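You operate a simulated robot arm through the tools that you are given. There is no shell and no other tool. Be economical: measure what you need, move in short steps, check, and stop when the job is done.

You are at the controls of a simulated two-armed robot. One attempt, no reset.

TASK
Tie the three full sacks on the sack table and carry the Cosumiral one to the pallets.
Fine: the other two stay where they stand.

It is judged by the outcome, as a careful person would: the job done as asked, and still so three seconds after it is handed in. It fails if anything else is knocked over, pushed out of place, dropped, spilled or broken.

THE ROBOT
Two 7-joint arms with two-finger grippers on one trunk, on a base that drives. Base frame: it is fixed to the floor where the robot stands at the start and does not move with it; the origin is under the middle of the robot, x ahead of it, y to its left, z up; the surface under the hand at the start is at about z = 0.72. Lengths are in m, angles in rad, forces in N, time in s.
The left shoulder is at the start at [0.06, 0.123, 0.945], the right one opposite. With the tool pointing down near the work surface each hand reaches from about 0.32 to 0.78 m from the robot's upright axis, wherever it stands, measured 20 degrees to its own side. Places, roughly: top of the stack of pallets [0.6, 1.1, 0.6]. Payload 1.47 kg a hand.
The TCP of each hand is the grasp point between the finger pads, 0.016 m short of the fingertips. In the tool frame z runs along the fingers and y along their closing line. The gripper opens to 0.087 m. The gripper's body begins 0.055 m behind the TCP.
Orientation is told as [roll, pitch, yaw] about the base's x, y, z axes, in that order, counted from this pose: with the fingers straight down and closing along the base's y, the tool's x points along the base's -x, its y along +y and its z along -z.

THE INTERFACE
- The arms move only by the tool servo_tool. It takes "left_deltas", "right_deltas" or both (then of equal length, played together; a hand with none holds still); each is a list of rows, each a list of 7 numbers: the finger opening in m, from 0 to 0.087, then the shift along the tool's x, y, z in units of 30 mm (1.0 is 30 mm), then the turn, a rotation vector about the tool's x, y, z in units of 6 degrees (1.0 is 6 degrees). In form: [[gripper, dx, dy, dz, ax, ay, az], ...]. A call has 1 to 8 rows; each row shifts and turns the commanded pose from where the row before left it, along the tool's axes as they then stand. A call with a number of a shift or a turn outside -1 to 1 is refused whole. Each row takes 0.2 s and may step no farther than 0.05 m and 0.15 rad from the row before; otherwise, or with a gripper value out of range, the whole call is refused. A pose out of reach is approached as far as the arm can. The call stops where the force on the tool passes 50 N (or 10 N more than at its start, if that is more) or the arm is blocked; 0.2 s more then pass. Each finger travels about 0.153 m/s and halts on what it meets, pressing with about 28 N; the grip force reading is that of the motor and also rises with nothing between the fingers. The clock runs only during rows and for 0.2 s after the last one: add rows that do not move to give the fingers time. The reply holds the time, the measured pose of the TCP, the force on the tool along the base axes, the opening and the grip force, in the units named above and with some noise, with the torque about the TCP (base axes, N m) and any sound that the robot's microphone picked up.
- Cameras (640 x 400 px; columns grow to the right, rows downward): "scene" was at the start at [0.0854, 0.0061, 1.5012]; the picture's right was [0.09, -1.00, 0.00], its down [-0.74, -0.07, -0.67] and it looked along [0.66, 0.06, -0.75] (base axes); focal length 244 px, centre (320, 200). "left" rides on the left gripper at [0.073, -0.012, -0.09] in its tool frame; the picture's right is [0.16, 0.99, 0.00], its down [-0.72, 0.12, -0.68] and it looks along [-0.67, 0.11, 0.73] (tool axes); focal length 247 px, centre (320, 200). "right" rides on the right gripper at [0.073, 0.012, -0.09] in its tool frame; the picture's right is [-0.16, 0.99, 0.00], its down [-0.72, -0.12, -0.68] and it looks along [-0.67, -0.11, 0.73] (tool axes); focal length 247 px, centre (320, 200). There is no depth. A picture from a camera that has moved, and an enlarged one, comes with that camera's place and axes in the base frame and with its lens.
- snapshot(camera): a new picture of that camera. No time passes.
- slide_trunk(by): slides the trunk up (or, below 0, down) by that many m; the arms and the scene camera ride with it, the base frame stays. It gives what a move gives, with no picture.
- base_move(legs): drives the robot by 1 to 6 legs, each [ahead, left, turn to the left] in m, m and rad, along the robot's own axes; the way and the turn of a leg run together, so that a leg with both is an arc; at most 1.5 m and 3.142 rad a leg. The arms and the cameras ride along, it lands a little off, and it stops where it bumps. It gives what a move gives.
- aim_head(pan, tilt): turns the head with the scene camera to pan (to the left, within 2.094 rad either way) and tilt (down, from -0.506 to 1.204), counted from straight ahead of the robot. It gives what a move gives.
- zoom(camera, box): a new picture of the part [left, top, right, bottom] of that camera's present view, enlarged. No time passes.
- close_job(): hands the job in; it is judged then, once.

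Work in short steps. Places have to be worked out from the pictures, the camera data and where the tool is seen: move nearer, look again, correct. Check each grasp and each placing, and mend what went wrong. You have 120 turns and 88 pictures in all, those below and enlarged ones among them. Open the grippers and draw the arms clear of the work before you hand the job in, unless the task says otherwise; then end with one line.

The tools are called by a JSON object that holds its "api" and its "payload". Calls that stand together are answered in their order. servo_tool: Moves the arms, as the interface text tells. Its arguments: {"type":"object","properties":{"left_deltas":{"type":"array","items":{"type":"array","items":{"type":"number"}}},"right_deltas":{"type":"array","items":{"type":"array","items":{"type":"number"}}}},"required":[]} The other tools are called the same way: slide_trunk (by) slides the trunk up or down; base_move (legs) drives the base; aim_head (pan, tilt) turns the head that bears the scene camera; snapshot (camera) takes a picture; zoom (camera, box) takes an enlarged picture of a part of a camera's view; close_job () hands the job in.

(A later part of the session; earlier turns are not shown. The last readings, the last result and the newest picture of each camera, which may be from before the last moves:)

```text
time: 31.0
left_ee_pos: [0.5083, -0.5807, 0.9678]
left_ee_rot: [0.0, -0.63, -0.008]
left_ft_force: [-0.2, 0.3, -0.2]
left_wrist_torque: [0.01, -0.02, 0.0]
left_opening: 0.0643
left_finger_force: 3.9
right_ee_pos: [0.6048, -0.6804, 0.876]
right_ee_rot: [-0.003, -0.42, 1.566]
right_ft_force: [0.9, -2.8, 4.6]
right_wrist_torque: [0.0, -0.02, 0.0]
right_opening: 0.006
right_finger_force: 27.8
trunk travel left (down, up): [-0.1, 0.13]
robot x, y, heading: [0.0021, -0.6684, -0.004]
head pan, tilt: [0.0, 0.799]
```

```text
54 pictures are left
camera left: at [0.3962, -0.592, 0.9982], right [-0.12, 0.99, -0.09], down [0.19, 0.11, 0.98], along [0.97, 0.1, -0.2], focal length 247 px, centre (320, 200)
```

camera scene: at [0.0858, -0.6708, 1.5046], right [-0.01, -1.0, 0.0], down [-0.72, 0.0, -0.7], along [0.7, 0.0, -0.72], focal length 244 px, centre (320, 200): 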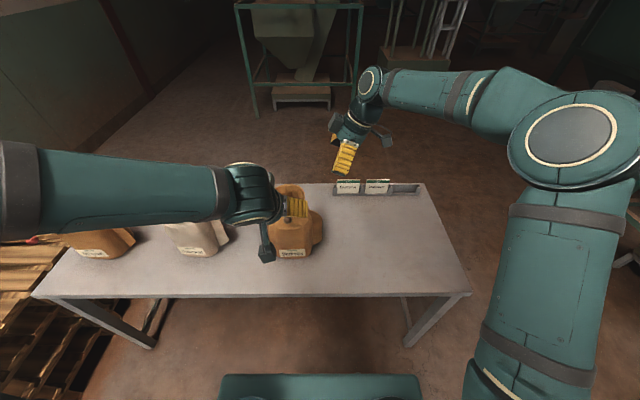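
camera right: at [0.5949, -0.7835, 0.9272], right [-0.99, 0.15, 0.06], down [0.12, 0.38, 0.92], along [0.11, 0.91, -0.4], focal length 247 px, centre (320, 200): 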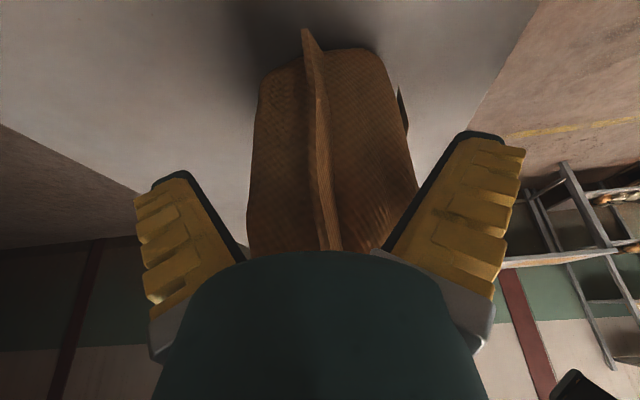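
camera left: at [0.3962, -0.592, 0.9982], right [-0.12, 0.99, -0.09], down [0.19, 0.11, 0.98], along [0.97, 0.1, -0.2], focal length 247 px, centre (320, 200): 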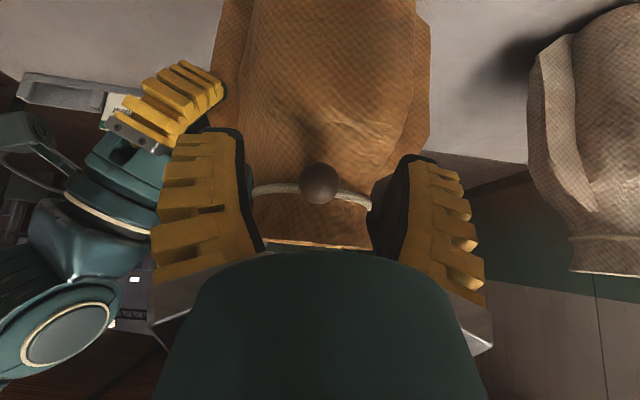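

The bead is centred between the fingers. I make the last advance and close.

{"api": "servo_tool", "payload": {"left_deltas": [[0.06, -0.22, 0, 0.41, 0, 0, 0], [0.06, -0.22, 0, 0.41, 0, 0, 0], [0.03, 0, 0, 0, 0, 0, 0], [0.0, 0, 0, 0, 0, 0, 0], [0.0, 0, 0, 0, 0, 0, 0]]}}

{"api": "servo_tool", "payload": {"left_deltas": [[0.0, 0.27, 0, -0.196, 0, 0, 0], [0.0, 0.27, 0, -0.196, 0, 0, 0], [0.0, 0.27, 0, -0.196, 0, 0, 0]]}}

{"api": "snapshot", "payload": {"camera": "left"}}

```text
time: 32.2
left_ee_pos: [0.5341, -0.5793, 0.9576]
left_ee_rot: [0.001, -0.628, -0.005]
left_ft_force: [-3.3, 8.5, 0.8]
left_wrist_torque: [-0.01, -0.18, 0.11]
left_opening: 0.0187
left_finger_force: 28.2
right_ee_pos: [0.6043, -0.6806, 0.8767]
right_ee_rot: [-0.002, -0.42, 1.563]
right_ft_force: [4.4, -7.6, 4.5]
right_wrist_torque: [0.25, -0.03, 0.0]
right_opening: 0.006
right_finger_force: 27.9
trunk travel left (down, up): [-0.1, 0.13]
robot x, y, heading: [-0.0015, -0.6699, -0.004]
head pan, tilt: [0.0, 0.799]
```

```text
time: 33.0
left_ee_pos: [0.5043, -0.5813, 0.9578]
left_ee_rot: [0.002, -0.63, -0.007]
left_ft_force: [1.6, -2.1, 3.6]
left_wrist_torque: [0.03, 0.12, -0.09]
left_opening: 0.0169
left_finger_force: 27.9
right_ee_pos: [0.6058, -0.6792, 0.8766]
right_ee_rot: [-0.001, -0.419, 1.566]
right_ft_force: [2.6, 0.5, 5.5]
right_wrist_torque: [-0.15, -0.04, 0.02]
right_opening: 0.0064
right_finger_force: 27.8
trunk travel left (down, up): [-0.1, 0.13]
robot x, y, heading: [-0.0021, -0.6668, -0.005]
head pan, tilt: [0.0, 0.799]
```

```text
53 pictures are left
camera left: at [0.3924, -0.593, 0.9871], right [-0.12, 0.99, -0.09], down [0.18, 0.11, 0.98], along [0.98, 0.1, -0.2], focal length 247 px, centre (320, 200)
```

left: 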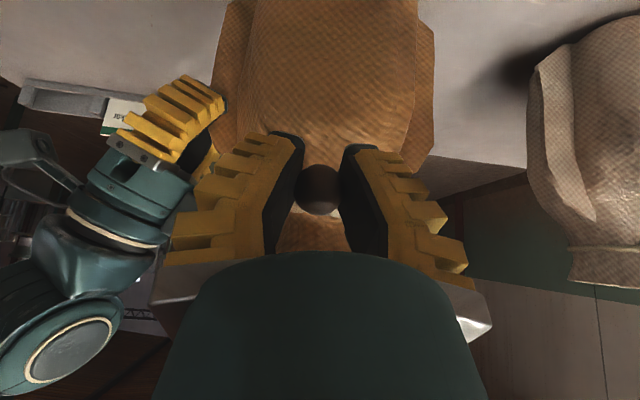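

The bead follows. I keep pulling to the stop.

{"api": "servo_tool", "payload": {"left_deltas": [[0.0, 0.27, 0, -0.196, 0, 0, 0], [0.0, 0.27, 0, -0.196, 0, 0, 0], [0.0, 0.27, 0, -0.196, 0, 0, 0], [0.0, 0.2, 0, -0.145, 0, 0, 0]]}}

{"api": "zoom", "payload": {"camera": "scene", "box": [230, 160, 330, 240]}}

```text
time: 34.0
left_ee_pos: [0.4652, -0.5813, 0.956]
left_ee_rot: [-0.001, -0.63, -0.006]
left_ft_force: [0.0, -8.7, 5.5]
left_wrist_torque: [0.1, 0.19, -0.16]
left_opening: 0.0171
left_finger_force: 27.8
right_ee_pos: [0.6028, -0.6794, 0.8754]
right_ee_rot: [-0.001, -0.421, 1.566]
right_ft_force: [-9.2, 3.9, 8.2]
right_wrist_torque: [0.23, 0.02, 0.12]
right_opening: 0.0058
right_finger_force: 27.9
trunk travel left (down, up): [-0.1, 0.13]
robot x, y, heading: [-0.0022, -0.6689, -0.005]
head pan, tilt: [0.0, 0.799]
```

```text
5.00 times, centred on (280, 200) of scene
camera zoom: at [0.084, -0.6713, 1.5048], right [-0.01, -1.0, 0.0], down [-0.72, 0.0, -0.7], along [0.7, 0.0, -0.72], focal length 1219 px, centre (520, 200)
```

zoom: 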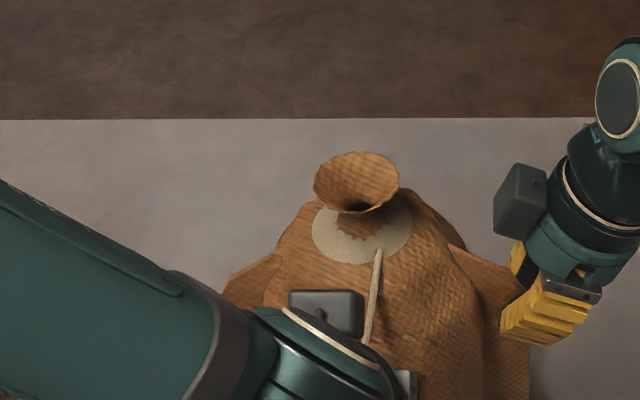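

Nearly closed, with the force still low. One more pull of about 10 mm should find the stop.

{"api": "servo_tool", "payload": {"left_deltas": [[0.0, 0.2, 0, -0.145, 0, 0, 0], [0.0, 0.14, 0, -0.1, 0, 0, 0]]}}

{"api": "zoom", "payload": {"camera": "scene", "box": [230, 160, 330, 240]}}

```text
time: 34.6
left_ee_pos: [0.4556, -0.581, 0.956]
left_ee_rot: [0.0, -0.633, -0.009]
left_ft_force: [30.2, -17.9, 0.5]
left_wrist_torque: [0.13, -0.46, -0.04]
left_opening: 0.013
left_finger_force: 28.0
right_ee_pos: [0.6027, -0.6782, 0.8777]
right_ee_rot: [0.003, -0.423, 1.57]
right_ft_force: [-30.0, 13.4, 15.6]
right_wrist_torque: [0.02, 0.03, 0.3]
right_opening: 0.0062
right_finger_force: 27.7
trunk travel left (down, up): [-0.1, 0.13]
robot x, y, heading: [0.0036, -0.6681, -0.002]
head pan, tilt: [0.0, 0.799]
```

```text
5.00 times, centred on (280, 200) of scene
camera zoom: at [0.085, -0.671, 1.5047], right [-0.01, -1.0, 0.0], down [-0.72, 0.0, -0.7], along [0.7, 0.0, -0.72], focal length 1219 px, centre (520, 200)
```

zoom: 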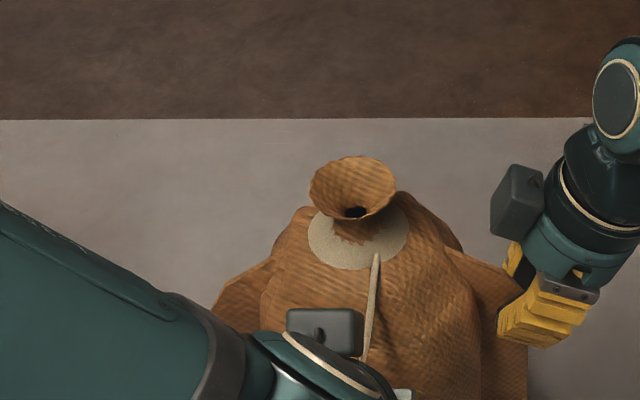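

The stop is reached at 30 N. I ease off, open the left hand and lift it clear, then release the ear and back the right hand out.

{"api": "servo_tool", "payload": {"left_deltas": [[0.01, -0.16, 0, 0.12, 0, 0, 0], [0.06, 0, 0, 0, 0, 0, 0], [0.06, 0, 0, 0, 0, 0, 0], [0.06, 0.2, 0, -0.7, 0, 0, 0], [0.087, -0.4, 0, -0.8, 0, 0, 0], [0.087, -0.6, 0, -0.8, 0, 0, 0], [0.087, -0.6, 0, -0.8, 0, 0, 0]]}}

{"api": "servo_tool", "payload": {"right_deltas": [[0.03, 0, 0, 0, 0, 0, 0], [0.06, 0, 0, 0, 0, 0, 0], [0.087, 0, 0, 0, 0, 0, 0], [0.087, 0, 0, -1, 0, 0, 0], [0.087, 0, 0, -1, 0, 0, 0], [0.087, 0, 0, -1, 0, 0, 0], [0.087, 0, 0, -1, 0, 0, 0]]}}

{"api": "snapshot", "payload": {"camera": "left"}}

{"api": "snapshot", "payload": {"camera": "scene"}}

```text
time: 36.2
left_ee_pos: [0.4402, -0.5822, 1.0566]
left_ee_rot: [0.001, -0.629, -0.007]
left_ft_force: [0.5, 0.0, -0.1]
left_wrist_torque: [-0.03, -0.03, 0.01]
left_opening: 0.0871
left_finger_force: 0.1
right_ee_pos: [0.6041, -0.6809, 0.8768]
right_ee_rot: [-0.001, -0.42, 1.566]
right_ft_force: [-0.3, -2.0, -0.1]
right_wrist_torque: [-0.57, 0.05, 0.04]
right_opening: 0.0061
right_finger_force: 27.5
trunk travel left (down, up): [-0.1, 0.13]
robot x, y, heading: [-0.0039, -0.6719, -0.007]
head pan, tilt: [0.0, 0.799]
```

```text
time: 37.8
left_ee_pos: [0.44, -0.5813, 1.0558]
left_ee_rot: [-0.002, -0.629, -0.007]
left_ft_force: [0.4, 0.2, -0.1]
left_wrist_torque: [-0.01, 0.04, 0.01]
left_opening: 0.0871
left_finger_force: 0.0
right_ee_pos: [0.6042, -0.7299, 0.9855]
right_ee_rot: [0.0, -0.418, 1.564]
right_ft_force: [0.3, -0.3, -0.2]
right_wrist_torque: [-0.01, 0.03, 0.0]
right_opening: 0.0869
right_finger_force: 0.0
trunk travel left (down, up): [-0.1, 0.13]
robot x, y, heading: [-0.0009, -0.6688, -0.002]
head pan, tilt: [0.0, 0.799]
```

```text
50 pictures are left
camera left: at [0.3284, -0.5932, 1.0865], right [-0.12, 0.99, -0.09], down [0.19, 0.11, 0.98], along [0.97, 0.1, -0.2], focal length 247 px, centre (320, 200)
```

left: 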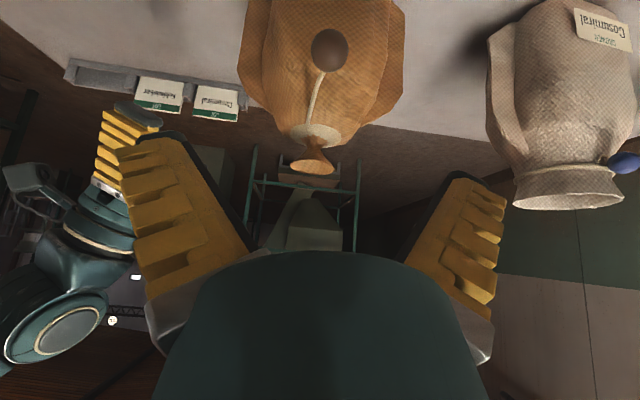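

```text
49 pictures are left
camera scene: at [0.0853, -0.6709, 1.5047], right [-0.01, -1.0, 0.0], down [-0.72, 0.0, -0.7], along [0.7, 0.0, -0.72], focal length 244 px, centre (320, 200)
```

scene: 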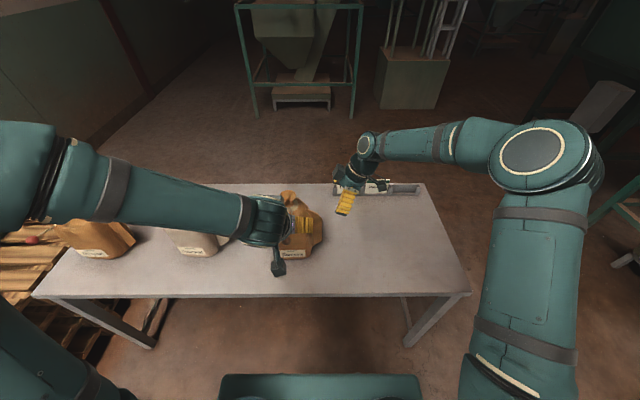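

Bemvira is tied and standing in its place. I raise the hands and drive left about 0.345 m to Cosumiral.

{"api": "servo_tool", "payload": {"left_deltas": [[0.087, -0.314, 0, -0.43, 0, 0, 0], [0.087, -0.314, 0, -0.43, 0, 0, 0], [0.087, -0.314, 0, -0.43, 0, 0, 0], [0.087, -0.314, 0, -0.43, 0, 0, 0], [0.087, -0.314, 0, -0.43, 0, 0, 0]], "right_deltas": [[0.087, -0.38, 0, -0.853, 0, 0, 0], [0.087, -0.38, 0, -0.853, 0, 0, 0], [0.087, -0.38, 0, -0.853, 0, 0, 0], [0.087, -0.38, 0, -0.853, 0, 0, 0], [0.087, -0.38, 0, -0.853, 0, 0, 0]]}}

{"api": "base_move", "payload": {"legs": [[0, 0.35, 0]]}}

{"api": "snapshot", "payload": {"camera": "left"}}

{"api": "snapshot", "payload": {"camera": "right"}}

```text
time: 39.0
left_ee_pos: [0.4393, -0.5814, 1.1345]
left_ee_rot: [0.0, -0.627, -0.005]
left_ft_force: [0.4, 0.9, 0.3]
left_wrist_torque: [0.01, 0.02, 0.01]
left_opening: 0.0869
left_finger_force: 0.0
right_ee_pos: [0.6077, -0.7276, 1.1268]
right_ee_rot: [-0.001, -0.418, 1.565]
right_ft_force: [-0.1, -0.8, -0.5]
right_wrist_torque: [-0.03, -0.01, 0.05]
right_opening: 0.087
right_finger_force: 0.0
trunk travel left (down, up): [-0.1, 0.13]
robot x, y, heading: [-0.0029, -0.6664, -0.006]
head pan, tilt: [0.0, 0.799]
```

```text
time: 42.6
left_ee_pos: [0.4428, -0.238, 1.1354]
left_ee_rot: [-0.001, -0.628, -0.008]
left_ft_force: [1.2, -0.7, 0.6]
left_wrist_torque: [0.01, -0.01, 0.03]
left_opening: 0.0869
left_finger_force: 0.0
right_ee_pos: [0.61, -0.3844, 1.1265]
right_ee_rot: [-0.002, -0.421, 1.564]
right_ft_force: [0.9, 0.4, 0.7]
right_wrist_torque: [-0.04, 0.0, -0.03]
right_opening: 0.0872
right_finger_force: 0.0
trunk travel left (down, up): [-0.1, 0.13]
robot x, y, heading: [-0.0003, -0.3273, -0.007]
head pan, tilt: [0.0, 0.799]
```

```text
48 pictures are left
camera left: at [0.3304, -0.2493, 1.1655], right [-0.12, 0.99, -0.09], down [0.19, 0.11, 0.98], along [0.97, 0.1, -0.2], focal length 247 px, centre (320, 200)
```

left: 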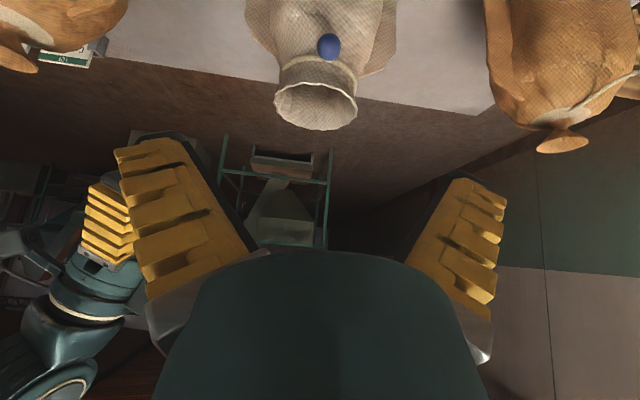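

```text
47 pictures are left
camera right: at [0.5987, -0.4885, 1.1778], right [-0.99, 0.15, 0.06], down [0.12, 0.38, 0.92], along [0.11, 0.91, -0.4], focal length 247 px, centre (320, 200)
```

right: 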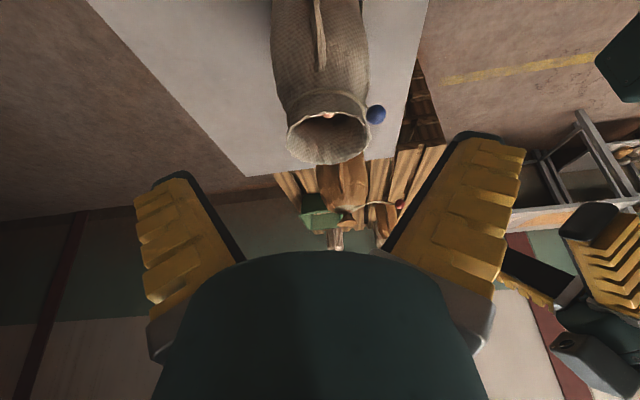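

Cosumiral's bead is at [0.548, -0.232, 0.957]. Both hands come down to their waiting spots.

{"api": "servo_tool", "payload": {"left_deltas": [[0.087, 0.432, 0.033, 0.613, 0, 0, 0], [0.087, 0.432, 0.033, 0.613, 0, 0, 0], [0.087, 0.432, 0.033, 0.613, 0, 0, 0], [0.087, 0.432, 0.033, 0.613, 0, 0, 0], [0.087, 0.432, 0.033, 0.613, 0, 0, 0], [0.087, 0.432, 0.033, 0.613, 0, 0, 0]], "right_deltas": [[0.087, 0.315, -0.011, 0.9, 0, 0, 0], [0.087, 0.315, -0.011, 0.9, 0, 0, 0], [0.087, 0.315, -0.011, 0.9, 0, 0, 0], [0.087, 0.315, -0.011, 0.9, 0, 0, 0], [0.087, 0.315, -0.011, 0.9, 0, 0, 0], [0.087, 0.315, -0.011, 0.9, 0, 0, 0]]}}

{"api": "snapshot", "payload": {"camera": "right"}}

{"api": "snapshot", "payload": {"camera": "left"}}

{"api": "zoom", "payload": {"camera": "scene", "box": [210, 150, 370, 280]}}

```text
time: 44.0
left_ee_pos: [0.4437, -0.2336, 0.9995]
left_ee_rot: [-0.001, -0.628, -0.007]
left_ft_force: [0.1, -0.2, 0.6]
left_wrist_torque: [0.0, -0.01, -0.03]
left_opening: 0.0872
left_finger_force: 0.0
right_ee_pos: [0.6108, -0.3709, 0.9552]
right_ee_rot: [0.001, -0.42, 1.563]
right_ft_force: [0.0, 0.1, -0.1]
right_wrist_torque: [-0.02, 0.01, -0.02]
right_opening: 0.087
right_finger_force: 0.0
trunk travel left (down, up): [-0.1, 0.13]
robot x, y, heading: [0.0008, -0.326, -0.009]
head pan, tilt: [0.0, 0.799]
```

```text
46 pictures are left
camera right: at [0.6, -0.4744, 1.0068], right [-0.99, 0.15, 0.06], down [0.12, 0.38, 0.92], along [0.11, 0.91, -0.4], focal length 247 px, centre (320, 200)
```

right: 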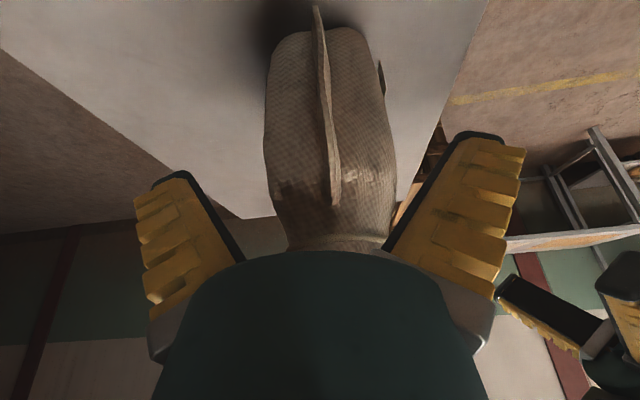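

```text
45 pictures are left
camera left: at [0.3326, -0.2445, 1.0306], right [-0.12, 0.99, -0.09], down [0.19, 0.12, 0.98], along [0.97, 0.1, -0.2], focal length 247 px, centre (320, 200)
```

left: 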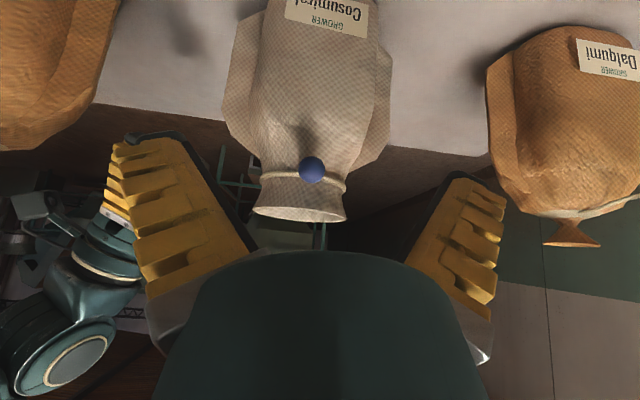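

```text
3.08 times, centred on (290, 215) of scene
camera zoom: at [0.0892, -0.3272, 1.5045], right [-0.01, -1.0, 0.0], down [-0.72, 0.01, -0.7], along [0.7, -0.01, -0.72], focal length 750 px, centre (412, 154)
```

zoom: 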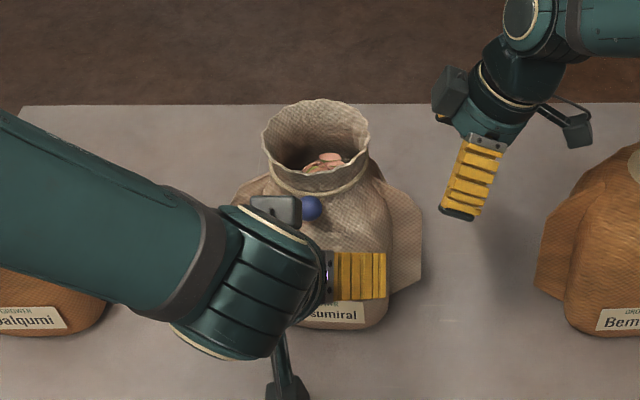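

Much the same again, with the ear about 3 mm nearer the robot than the grasp centre. I correct for that, advance 88 mm and close.

{"api": "servo_tool", "payload": {"right_deltas": [[0.087, 0, 0.1, 0.98, 0, 0, 0], [0.087, 0, 0, 0.98, 0, 0, 0], [0.087, 0, 0, 0.98, 0, 0, 0]]}}

{"api": "snapshot", "payload": {"camera": "right"}}

```text
time: 44.8
left_ee_pos: [0.4438, -0.2319, 1.0006]
left_ee_rot: [0.0, -0.627, -0.007]
left_ft_force: [0.2, -0.6, -0.2]
left_wrist_torque: [-0.02, -0.01, 0.03]
left_opening: 0.0872
left_finger_force: 0.1
right_ee_pos: [0.6091, -0.3333, 0.8747]
right_ee_rot: [0.0, -0.419, 1.563]
right_ft_force: [-0.1, 0.3, -0.2]
right_wrist_torque: [0.0, 0.01, -0.01]
right_opening: 0.087
right_finger_force: 0.1
trunk travel left (down, up): [-0.1, 0.13]
robot x, y, heading: [-0.0001, -0.3229, -0.009]
head pan, tilt: [0.0, 0.799]
```

```text
43 pictures are left
camera right: at [0.5987, -0.4362, 0.9259], right [-0.99, 0.15, 0.06], down [0.12, 0.38, 0.92], along [0.11, 0.91, -0.4], focal length 247 px, centre (320, 200)
```

right: 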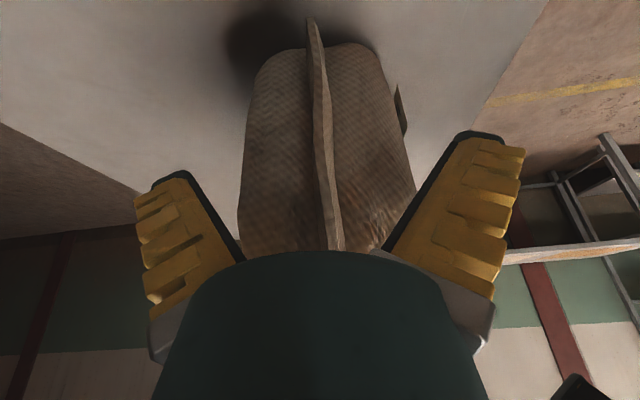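

Centred. I close on the ear and bring the left hand up to the bead.

{"api": "servo_tool", "payload": {"right_deltas": [[0.03, 0, 0, 0, 0, 0, 0], [0.0, 0, 0, 0, 0, 0, 0], [0.0, 0, 0, 0, 0, 0, 0], [0.0, 0, 0, 0, 0, 0, 0], [0.0, 0, 0, 0, 0, 0, 0], [0.0, 0, 0, 0, 0, 0, 0]], "left_deltas": [[0.06, 0, 0, 0, 0, 0, 0], [0.06, 0, 0, 0, 0, 0, 0], [0.06, 0, 0, 0, 0, 0, 0], [0.06, -0.44, 0, 0.743, 0, 0, 0], [0.06, -0.44, 0, 0.743, 0, 0, 0], [0.06, -0.44, 0, 0.743, 0, 0, 0]]}}

{"api": "snapshot", "payload": {"camera": "left"}}

```text
time: 46.2
left_ee_pos: [0.5144, -0.2329, 0.9684]
left_ee_rot: [0.0, -0.628, -0.008]
left_ft_force: [-0.2, 0.4, 0.5]
left_wrist_torque: [-0.03, 0.02, -0.02]
left_opening: 0.0644
left_finger_force: 3.1
right_ee_pos: [0.6094, -0.3323, 0.8752]
right_ee_rot: [-0.001, -0.418, 1.563]
right_ft_force: [5.1, 0.6, 6.9]
right_wrist_torque: [0.34, 0.09, -0.36]
right_opening: 0.006
right_finger_force: 27.7
trunk travel left (down, up): [-0.1, 0.13]
robot x, y, heading: [-0.0006, -0.3208, -0.006]
head pan, tilt: [0.0, 0.799]
```

```text
42 pictures are left
camera left: at [0.4032, -0.2447, 0.9991], right [-0.12, 0.99, -0.09], down [0.19, 0.11, 0.98], along [0.97, 0.1, -0.2], focal length 247 px, centre (320, 200)
```

left: 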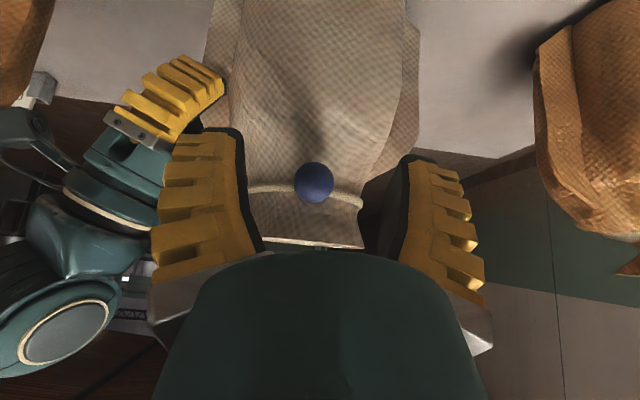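

The bead is about 3 mm right of centre. I correct for that, advance, grip, and pull the first 30 mm.

{"api": "servo_tool", "payload": {"left_deltas": [[0.06, -0.22, -0.05, 0.38, 0, 0, 0], [0.06, -0.22, -0.05, 0.38, 0, 0, 0], [0.03, 0, 0, 0, 0, 0, 0], [0.0, 0, 0, 0, 0, 0, 0], [0.0, 0, 0, 0, 0, 0, 0]]}}

{"api": "servo_tool", "payload": {"left_deltas": [[0.0, 0.27, 0, -0.196, 0, 0, 0], [0.0, 0.27, 0, -0.196, 0, 0, 0], [0.0, 0.27, 0, -0.196, 0, 0, 0]]}}

{"api": "snapshot", "payload": {"camera": "left"}}

```text
time: 47.4
left_ee_pos: [0.5393, -0.2355, 0.9582]
left_ee_rot: [0.0, -0.631, -0.007]
left_ft_force: [-4.9, 8.9, 7.9]
left_wrist_torque: [0.03, -0.16, 0.12]
left_opening: 0.0185
left_finger_force: 28.0
right_ee_pos: [0.6093, -0.3342, 0.8743]
right_ee_rot: [-0.004, -0.418, 1.562]
right_ft_force: [9.9, -5.2, 4.7]
right_wrist_torque: [0.29, 0.05, -0.32]
right_opening: 0.006
right_finger_force: 27.8
trunk travel left (down, up): [-0.1, 0.13]
robot x, y, heading: [0.0035, -0.3216, -0.004]
head pan, tilt: [0.0, 0.799]
```

```text
time: 48.2
left_ee_pos: [0.5095, -0.2368, 0.9598]
left_ee_rot: [-0.001, -0.626, -0.009]
left_ft_force: [0.3, 4.5, 1.9]
left_wrist_torque: [0.0, -0.03, 0.08]
left_opening: 0.0145
left_finger_force: 27.5
right_ee_pos: [0.609, -0.3323, 0.8747]
right_ee_rot: [0.001, -0.418, 1.563]
right_ft_force: [4.1, -4.5, 5.6]
right_wrist_torque: [-0.03, -0.08, 0.11]
right_opening: 0.0061
right_finger_force: 28.1
trunk travel left (down, up): [-0.1, 0.13]
robot x, y, heading: [0.0, -0.3253, -0.005]
head pan, tilt: [0.0, 0.799]
```

```text
41 pictures are left
camera left: at [0.3968, -0.248, 0.9895], right [-0.12, 0.99, -0.09], down [0.19, 0.11, 0.98], along [0.97, 0.1, -0.2], focal length 247 px, centre (320, 200)
```

left: 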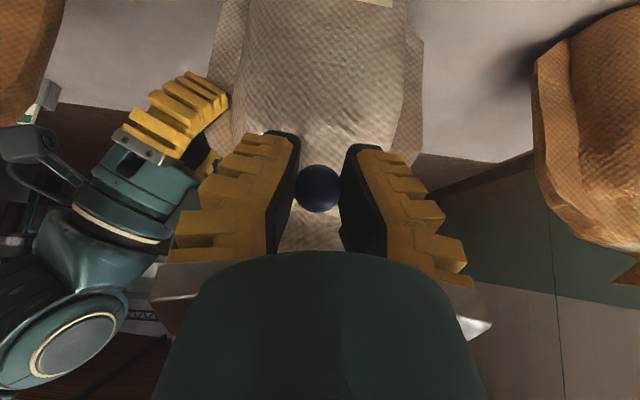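

The bead is moving but the grip slipped a little (14.5 mm). I regrip 7 mm further on before continuing.

{"api": "servo_tool", "payload": {"left_deltas": [[0.035, 0, 0, 0, 0, 0, 0], [0.035, -0.19, 0, 0.137, 0, 0, 0], [0.0, 0, 0, 0, 0, 0, 0], [0.0, 0, 0, 0, 0, 0, 0]]}}

{"api": "servo_tool", "payload": {"left_deltas": [[0.0, 0.27, 0, -0.196, 0, 0, 0], [0.0, 0.27, 0, -0.196, 0, 0, 0], [0.0, 0.27, 0, -0.196, 0, 0, 0], [0.0, 0.27, 0, -0.196, 0, 0, 0]]}}

{"api": "zoom", "payload": {"camera": "scene", "box": [230, 160, 330, 240]}}

```text
time: 49.2
left_ee_pos: [0.5164, -0.2344, 0.9596]
left_ee_rot: [-0.001, -0.63, -0.006]
left_ft_force: [-1.3, 3.8, 2.3]
left_wrist_torque: [0.02, -0.48, 0.03]
left_opening: 0.0186
left_finger_force: 27.4
right_ee_pos: [0.6092, -0.3326, 0.874]
right_ee_rot: [0.0, -0.419, 1.564]
right_ft_force: [7.5, -3.4, 5.4]
right_wrist_torque: [-0.15, -0.03, -0.08]
right_opening: 0.0059
right_finger_force: 27.9
trunk travel left (down, up): [-0.1, 0.13]
robot x, y, heading: [0.0, -0.3226, -0.006]
head pan, tilt: [0.0, 0.799]
```

```text
time: 50.2
left_ee_pos: [0.4767, -0.2351, 0.9597]
left_ee_rot: [-0.001, -0.628, -0.009]
left_ft_force: [1.2, 1.2, 3.0]
left_wrist_torque: [0.01, -0.32, -0.04]
left_opening: 0.0175
left_finger_force: 28.1
right_ee_pos: [0.6097, -0.3316, 0.8744]
right_ee_rot: [0.0, -0.42, 1.565]
right_ft_force: [4.4, -1.4, 5.0]
right_wrist_torque: [-0.25, -0.03, 0.02]
right_opening: 0.006
right_finger_force: 28.2
trunk travel left (down, up): [-0.1, 0.13]
robot x, y, heading: [0.0034, -0.3263, -0.006]
head pan, tilt: [0.0, 0.799]
```

```text
5.00 times, centred on (280, 200) of scene
camera zoom: at [0.0879, -0.3271, 1.5047], right [-0.01, -1.0, 0.0], down [-0.72, 0.01, -0.7], along [0.7, -0.01, -0.72], focal length 1219 px, centre (520, 200)
```

zoom: 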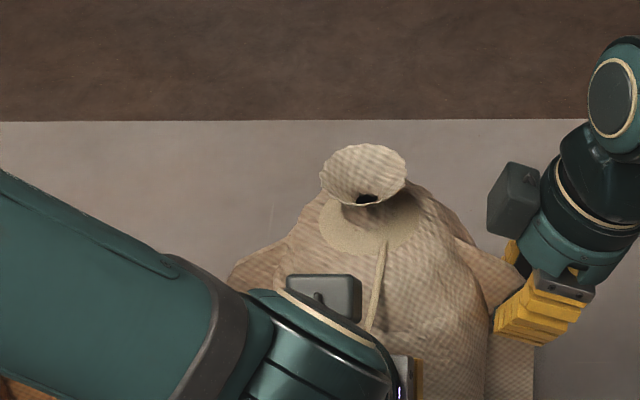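

The neck is closing. I keep pulling until the stop shows in the force.

{"api": "servo_tool", "payload": {"left_deltas": [[0.0, 0.2, 0, -0.145, 0, 0, 0], [0.0, 0.2, 0, -0.145, 0, 0, 0], [0.0, 0.14, 0, -0.1, 0, 0, 0]]}}

{"api": "zoom", "payload": {"camera": "scene", "box": [230, 160, 330, 240]}}

```text
time: 51.0
left_ee_pos: [0.4569, -0.2363, 0.9595]
left_ee_rot: [-0.001, -0.634, -0.01]
left_ft_force: [25.2, -14.0, -0.2]
left_wrist_torque: [-0.01, -0.22, -0.02]
left_opening: 0.0105
left_finger_force: 28.0
right_ee_pos: [0.6048, -0.3305, 0.8739]
right_ee_rot: [0.006, -0.421, 1.568]
right_ft_force: [-28.5, 13.8, 15.5]
right_wrist_torque: [-0.15, 0.0, 0.43]
right_opening: 0.0061
right_finger_force: 28.0
trunk travel left (down, up): [-0.1, 0.13]
robot x, y, heading: [-0.0003, -0.3232, -0.008]
head pan, tilt: [0.0, 0.799]
```

```text
5.00 times, centred on (280, 200) of scene
camera zoom: at [0.0868, -0.3273, 1.5048], right [-0.01, -1.0, 0.0], down [-0.72, 0.01, -0.7], along [0.7, -0.01, -0.72], focal length 1219 px, centre (520, 200)
```

zoom: 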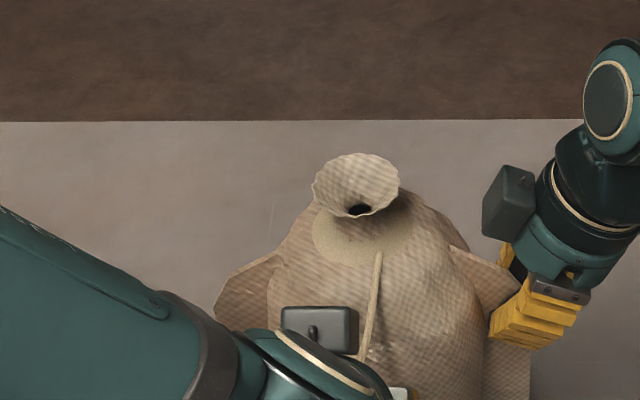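

Cosumiral's cord is at its stop and the neck is shut, with the waist near [0.605, -0.235, 0.957] and the flared top at about z 0.985. I release the bead, lift the left hand and turn it upright, keeping the ear held for now.

{"api": "servo_tool", "payload": {"left_deltas": [[0.01, -0.16, 0, 0.12, 0, 0, 0], [0.06, 0, 0, 0, 0, 0, 0], [0.06, 0, 0, 0, 0, 0, 0], [0.06, 0.2, 0, -0.7, 0, 0, 0], [0.087, -0.4, 0, -0.8, 0, 0, 0], [0.087, -0.7, 0, -0.96, 0, 0, 0], [0.087, -0.7, 0, -0.96, 0, 0, 0], [0.087, -0.7, 0, -0.96, 0, 0, 0]]}}

{"api": "servo_tool", "payload": {"left_deltas": [[0.087, 0, 0, 0, 0, 1, 0], [0.087, 0, 0, 0, 0, 1, 0], [0.087, 0, 0, 0, 0, 1, 0], [0.087, 0, 0, 0, 0, 1, 0], [0.087, 0, 0, 0, 0, 1, 0], [0.087, 0, 0, 0, 0, 1, 0]]}}

{"api": "snapshot", "payload": {"camera": "left"}}

{"api": "snapshot", "payload": {"camera": "scene"}}

```text
time: 52.8
left_ee_pos: [0.4409, -0.2346, 1.1065]
left_ee_rot: [0.001, -0.629, -0.007]
left_ft_force: [0.1, 0.2, 0.9]
left_wrist_torque: [0.02, 0.05, -0.02]
left_opening: 0.0872
left_finger_force: 0.0
right_ee_pos: [0.6096, -0.3328, 0.8745]
right_ee_rot: [0.001, -0.418, 1.565]
right_ft_force: [-0.4, -4.9, 3.9]
right_wrist_torque: [0.02, 0.07, -0.18]
right_opening: 0.0059
right_finger_force: 28.2
trunk travel left (down, up): [-0.1, 0.13]
robot x, y, heading: [0.0002, -0.3255, -0.011]
head pan, tilt: [0.0, 0.799]
```

```text
time: 54.2
left_ee_pos: [0.44, -0.2348, 1.1056]
left_ee_rot: [0.0, 0.002, -0.007]
left_ft_force: [-0.1, -0.5, -0.3]
left_wrist_torque: [-0.02, 0.0, 0.0]
left_opening: 0.0871
left_finger_force: 0.0
right_ee_pos: [0.6086, -0.3331, 0.8743]
right_ee_rot: [0.002, -0.419, 1.563]
right_ft_force: [0.7, -3.3, 2.4]
right_wrist_torque: [0.05, 0.07, -0.19]
right_opening: 0.0059
right_finger_force: 28.3
trunk travel left (down, up): [-0.1, 0.13]
robot x, y, heading: [-0.0023, -0.3269, -0.006]
head pan, tilt: [0.0, 0.799]
```

```text
38 pictures are left
camera left: at [0.3677, -0.2467, 1.1954], right [-0.15, 0.99, 0.0], down [0.73, 0.11, 0.68], along [0.67, 0.1, -0.73], focal length 247 px, centre (320, 200)
```

left: 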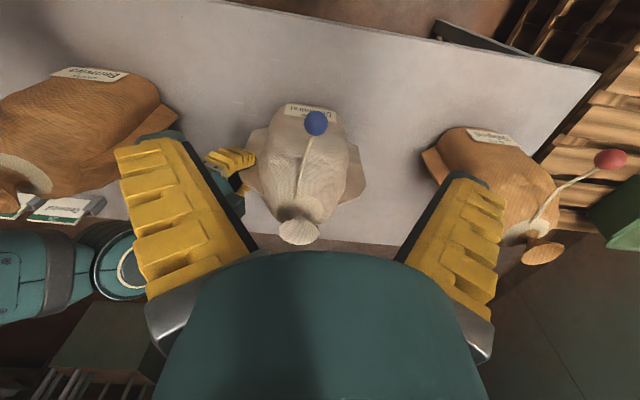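

```text
37 pictures are left
camera scene: at [0.088, -0.3275, 1.5046], right [-0.01, -1.0, 0.0], down [-0.72, 0.01, -0.7], along [0.7, -0.01, -0.72], focal length 244 px, centre (320, 200)
```

scene: 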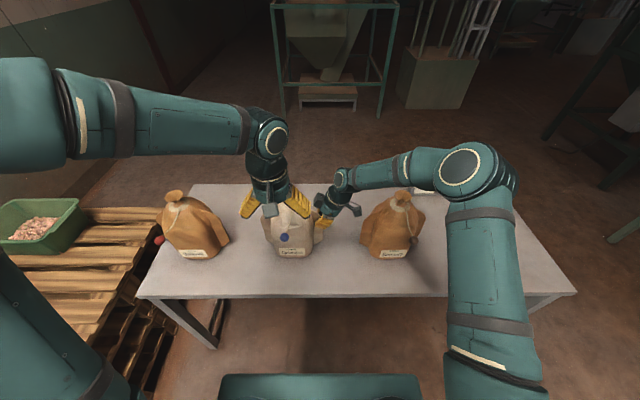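

The neck lies near [0.612, -0.236]. I move the left hand above it at z 1.06 and look again.

{"api": "servo_tool", "payload": {"left_deltas": [[0.087, -0.955, 0, 0.25, 0, 0, 0], [0.087, -0.955, 0, 0.25, 0, 0, 0], [0.087, -0.955, 0, 0.25, 0, 0, 0], [0.087, -0.955, 0, 0.25, 0, 0, 0], [0.087, -0.955, 0, 0.25, 0, 0, 0], [0.087, -0.955, 0, 0.25, 0, 0, 0]]}}

{"api": "snapshot", "payload": {"camera": "left"}}

{"api": "zoom", "payload": {"camera": "scene", "box": [240, 140, 360, 240]}}

```text
time: 55.6
left_ee_pos: [0.6124, -0.2356, 1.0609]
left_ee_rot: [-0.001, -0.001, -0.01]
left_ft_force: [-0.2, -0.2, -0.3]
left_wrist_torque: [-0.02, 0.04, -0.06]
left_opening: 0.0869
left_finger_force: 0.1
right_ee_pos: [0.6076, -0.3334, 0.8748]
right_ee_rot: [-0.001, -0.42, 1.563]
right_ft_force: [0.0, -1.6, 0.9]
right_wrist_torque: [0.07, 0.06, -0.17]
right_opening: 0.0059
right_finger_force: 28.8
trunk travel left (down, up): [-0.1, 0.13]
robot x, y, heading: [0.0018, -0.3243, -0.003]
head pan, tilt: [0.0, 0.799]
```

```text
36 pictures are left
camera left: at [0.5393, -0.2478, 1.1513], right [-0.15, 0.99, 0.0], down [0.72, 0.11, 0.68], along [0.67, 0.1, -0.73], focal length 247 px, centre (320, 200)
```

left: 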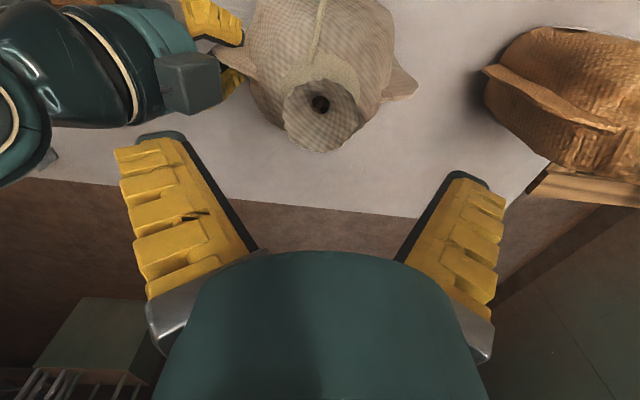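

```text
4.00 times, centred on (300, 190) of scene
camera zoom: at [0.0882, -0.3274, 1.5046], right [-0.01, -1.0, 0.0], down [-0.72, 0.01, -0.7], along [0.7, -0.01, -0.72], focal length 975 px, centre (400, 240)
```

zoom: 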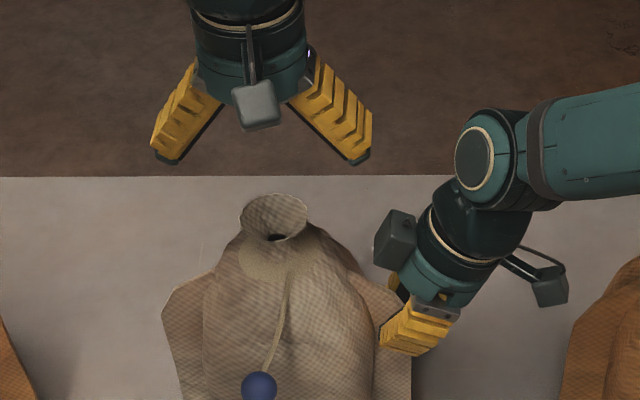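

The neck hole is at [0.6146, -0.236], almost exactly under the hand. I descend about 98 mm with the fingers open around the flared top.

{"api": "servo_tool", "payload": {"left_deltas": [[0.087, -0.08, 0, 0.82, 0, 0, 0], [0.087, 0, 0, 0.82, 0, 0, 0], [0.087, 0, 0, 0.82, 0, 0, 0], [0.087, 0, 0, 0.82, 0, 0, 0]]}}

{"api": "zoom", "payload": {"camera": "scene", "box": [240, 140, 360, 240]}}

{"api": "snapshot", "payload": {"camera": "left"}}

```text
time: 56.5
left_ee_pos: [0.6166, -0.2368, 0.9862]
left_ee_rot: [-0.004, -0.02, -0.007]
left_ft_force: [-6.7, 3.5, 19.8]
left_wrist_torque: [0.5, 0.0, 0.12]
left_opening: 0.0906
left_finger_force: 28.1
right_ee_pos: [0.6101, -0.3332, 0.876]
right_ee_rot: [-0.007, -0.42, 1.563]
right_ft_force: [0.4, 0.6, 3.9]
right_wrist_torque: [0.0, 0.1, -0.23]
right_opening: 0.006
right_finger_force: 28.1
trunk travel left (down, up): [-0.1, 0.13]
robot x, y, heading: [-0.0003, -0.3234, -0.009]
head pan, tilt: [0.0, 0.799]
stopped in row 4 (left hand): the force on the tool passed its limit at 68 N (the readings are from after the stop); the commanded pose is now the measured one
```

```text
4.00 times, centred on (300, 190) of scene
camera zoom: at [0.0864, -0.3271, 1.505], right [-0.01, -1.0, 0.0], down [-0.72, 0.0, -0.7], along [0.7, 0.0, -0.72], focal length 975 px, centre (400, 240)
```

zoom: 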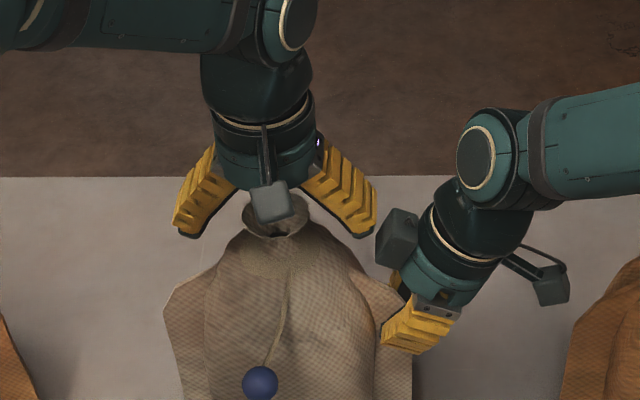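

```text
33 pictures are left
camera left: at [0.5412, -0.2482, 1.0743], right [-0.15, 0.99, -0.01], down [0.71, 0.11, 0.69], along [0.69, 0.1, -0.72], focal length 247 px, centre (320, 200)
```

left: 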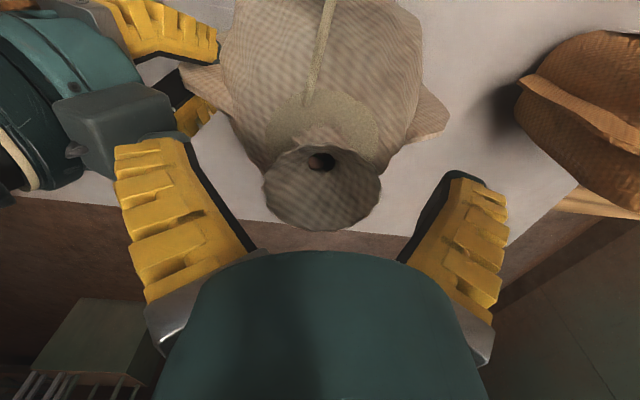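

I stopped at z 0.986, probably with the fingertips on the sack's bulky shoulders, so they are already beside the waist. I ease up 2 mm and close gently to see what the pads meet.

{"api": "servo_tool", "payload": {"left_deltas": [[0.075, 0.1, 0, -0.07, 0, 0, 0], [0.05, 0, 0, 0, 0, 0, 0], [0.02, 0, 0, 0, 0, 0, 0], [0.0, 0, 0, 0, 0, 0, 0], [0.0, 0, 0, 0, 0, 0, 0]]}}

{"api": "snapshot", "payload": {"camera": "left"}}

{"api": "zoom", "payload": {"camera": "scene", "box": [240, 140, 360, 240]}}

```text
time: 57.7
left_ee_pos: [0.6127, -0.2362, 0.9851]
left_ee_rot: [-0.005, -0.015, -0.006]
left_ft_force: [2.1, 0.7, 14.0]
left_wrist_torque: [-0.04, 0.04, 0.11]
left_opening: 0.0891
left_finger_force: 28.4
right_ee_pos: [0.6092, -0.3327, 0.875]
right_ee_rot: [-0.006, -0.419, 1.564]
right_ft_force: [-7.9, 1.1, 5.3]
right_wrist_torque: [0.02, 0.04, -0.03]
right_opening: 0.0059
right_finger_force: 28.3
trunk travel left (down, up): [-0.1, 0.13]
robot x, y, heading: [0.0073, -0.3238, -0.002]
head pan, tilt: [0.0, 0.799]
```

```text
32 pictures are left
camera left: at [0.5377, -0.2479, 1.0746], right [-0.15, 0.99, -0.01], down [0.71, 0.11, 0.69], along [0.68, 0.1, -0.72], focal length 247 px, centre (320, 200)
```

left: 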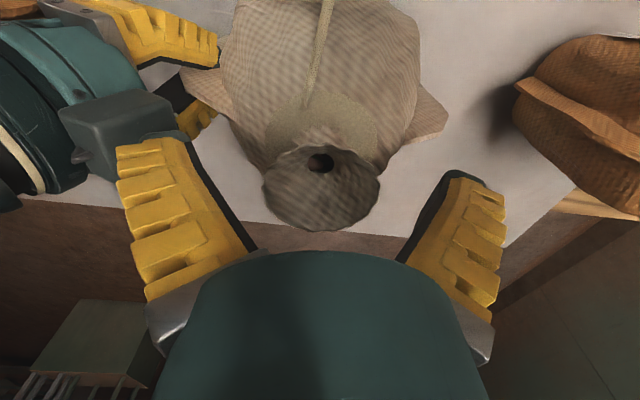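

```text
4.00 times, centred on (300, 190) of scene
camera zoom: at [0.0861, -0.3269, 1.5048], right [-0.01, -1.0, 0.0], down [-0.72, 0.0, -0.7], along [0.7, 0.0, -0.72], focal length 975 px, centre (400, 240)
```

zoom: 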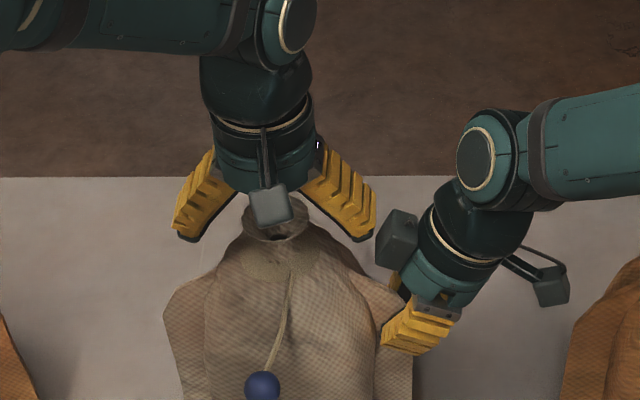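

The pads are blocked at 89 mm by the gathered shoulders, so the neck is no handle. The ears hold well, so I will carry the sack by both ears. The left hand comes up off the neck first.

{"api": "servo_tool", "payload": {"left_deltas": [[0.087, 0, 0, -0.3, 0, 0, 0], [0.087, 0, 0, -0.6, 0, 0, 0], [0.087, 0, 0, -1, 0, 0, 0], [0.087, 0, 0, -1, 0, 0, 0], [0.087, 0, 0, -1, 0, 0, 0], [0.087, 0, 0, -1, 0, 0, 0]]}}

{"api": "zoom", "payload": {"camera": "scene", "box": [220, 140, 380, 270]}}

```text
time: 59.1
left_ee_pos: [0.611, -0.2349, 1.1305]
left_ee_rot: [-0.004, -0.015, -0.009]
left_ft_force: [0.8, -0.1, 0.1]
left_wrist_torque: [0.02, -0.01, 0.0]
left_opening: 0.0872
left_finger_force: 0.0
right_ee_pos: [0.6117, -0.3331, 0.8743]
right_ee_rot: [-0.008, -0.418, 1.561]
right_ft_force: [0.4, -1.9, 7.7]
right_wrist_torque: [0.04, -0.1, 0.15]
right_opening: 0.0061
right_finger_force: 27.8
trunk travel left (down, up): [-0.1, 0.13]
robot x, y, heading: [-0.0004, -0.3257, -0.008]
head pan, tilt: [0.0, 0.799]
```

```text
3.08 times, centred on (300, 205) of scene
camera zoom: at [0.0878, -0.3272, 1.5047], right [-0.01, -1.0, 0.0], down [-0.72, 0.01, -0.7], along [0.7, 0.0, -0.72], focal length 750 px, centre (382, 185)
```

zoom: 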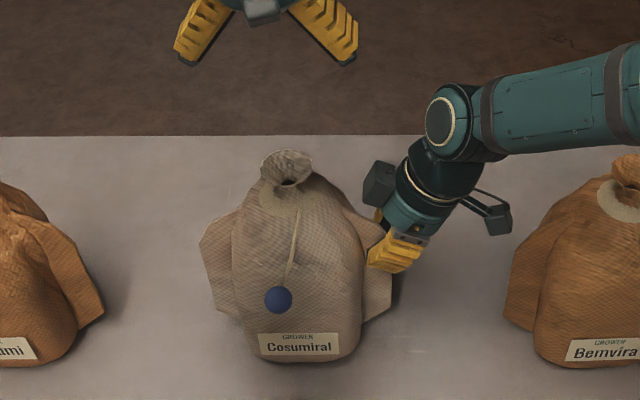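

The sack stands unharmed, and its left ear tip is at about [0.61, -0.132, 0.885]. I turn the left hand by -90° so that it closes along x.

{"api": "servo_tool", "payload": {"left_deltas": [[0.087, 0, 0, 0, 0, 0, 1], [0.087, 0, 0, 0, 0, 0, 1], [0.087, 0, 0, 0, 0, 0, 1], [0.087, 0, 0, 0, 0, 0, 1], [0.087, 0, 0, 0, 0, 0, 1], [0.087, 0, 0, 0, 0, 0, 1], [0.087, 0, 0, 0, 0, 0, 1], [0.087, 0, 0, 0, 0, 0, 1]]}}

{"api": "servo_tool", "payload": {"left_deltas": [[0.087, 0, 0, 0, 0, 0, 1], [0.087, 0, 0, 0, 0, 0, 1], [0.087, 0, 0, 0, 0, 0, 1], [0.087, 0, 0, 0, 0, 0, 1], [0.087, 0, 0, 0, 0, 0, 1], [0.087, 0, 0, 0, 0, 0, 1], [0.087, 0, 0, 0, 0, 0, 1]]}}

{"api": "servo_tool", "payload": {"left_deltas": [[0.087, 1, 0, 0, 0, 0, 0], [0.087, 1, 0, 0, 0, 0, 0], [0.087, 1, 0, 0, 0, 0, 0], [0.087, 1, 0, 0, 0, 0, 0], [0.087, 0, 0, 0, 0, -1, 0], [0.087, 0, 0, 0, 0, -1, 0], [0.087, 0, 0, 0, 0, -1, 0]]}}

{"api": "snapshot", "payload": {"camera": "left"}}

{"api": "snapshot", "payload": {"camera": "scene"}}

```text
time: 60.9
left_ee_pos: [0.6124, -0.2356, 1.1306]
left_ee_rot: [0.01, -0.009, -0.847]
left_ft_force: [-1.1, -0.1, 0.1]
left_wrist_torque: [-0.03, -0.01, 0.02]
left_opening: 0.0868
left_finger_force: 0.0
right_ee_pos: [0.6107, -0.3327, 0.8744]
right_ee_rot: [-0.004, -0.42, 1.562]
right_ft_force: [3.8, -2.3, 7.6]
right_wrist_torque: [-0.01, -0.08, 0.11]
right_opening: 0.0061
right_finger_force: 27.9
trunk travel left (down, up): [-0.1, 0.13]
robot x, y, heading: [0.0049, -0.3239, -0.003]
head pan, tilt: [0.0, 0.799]
```

```text
time: 62.5
left_ee_pos: [0.6113, -0.2358, 1.1308]
left_ee_rot: [0.015, -0.001, -1.58]
left_ft_force: [0.4, -0.1, 0.9]
left_wrist_torque: [0.0, -0.01, 0.01]
left_opening: 0.087
left_finger_force: 0.0
right_ee_pos: [0.6107, -0.3329, 0.8727]
right_ee_rot: [-0.005, -0.419, 1.559]
right_ft_force: [3.0, -1.6, 5.7]
right_wrist_torque: [0.04, -0.1, 0.13]
right_opening: 0.0059
right_finger_force: 28.1
trunk travel left (down, up): [-0.1, 0.13]
robot x, y, heading: [0.0018, -0.326, -0.01]
head pan, tilt: [0.0, 0.799]
```

```text
time: 64.1
left_ee_pos: [0.6116, -0.1163, 1.1309]
left_ee_rot: [0.014, -0.318, -1.583]
left_ft_force: [-0.2, 1.0, -0.5]
left_wrist_torque: [-0.03, 0.01, 0.02]
left_opening: 0.087
left_finger_force: 0.1
right_ee_pos: [0.6106, -0.3336, 0.8745]
right_ee_rot: [-0.004, -0.418, 1.561]
right_ft_force: [-0.3, -1.8, 6.1]
right_wrist_torque: [-0.37, -0.05, 0.09]
right_opening: 0.0061
right_finger_force: 27.7
trunk travel left (down, up): [-0.1, 0.13]
robot x, y, heading: [0.0016, -0.3229, -0.007]
head pan, tilt: [0.0, 0.799]
```

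```text
29 pictures are left
camera left: at [0.5992, -0.0199, 1.1938], right [0.99, 0.14, -0.04], down [0.1, -0.47, 0.87], along [0.11, -0.87, -0.48], focal length 247 px, centre (320, 200)
```

left: 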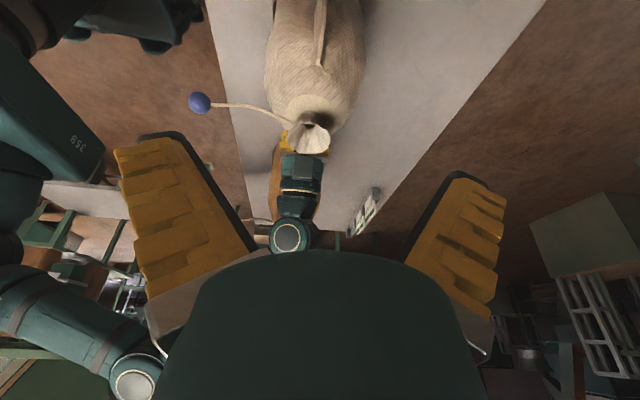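

```text
28 pictures are left
camera scene: at [0.0877, -0.3271, 1.5047], right [-0.01, -1.0, 0.0], down [-0.72, 0.01, -0.7], along [0.7, 0.0, -0.72], focal length 244 px, centre (320, 200)
```

scene: 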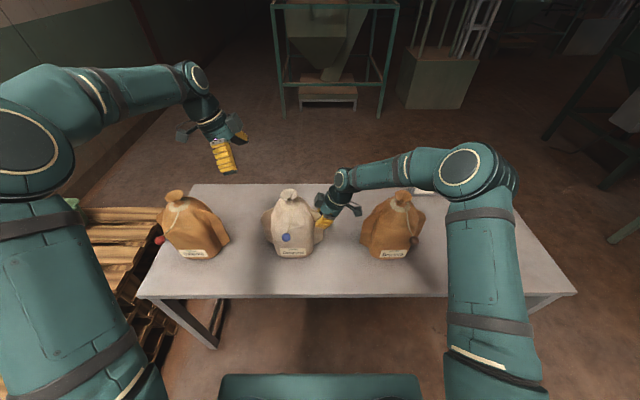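

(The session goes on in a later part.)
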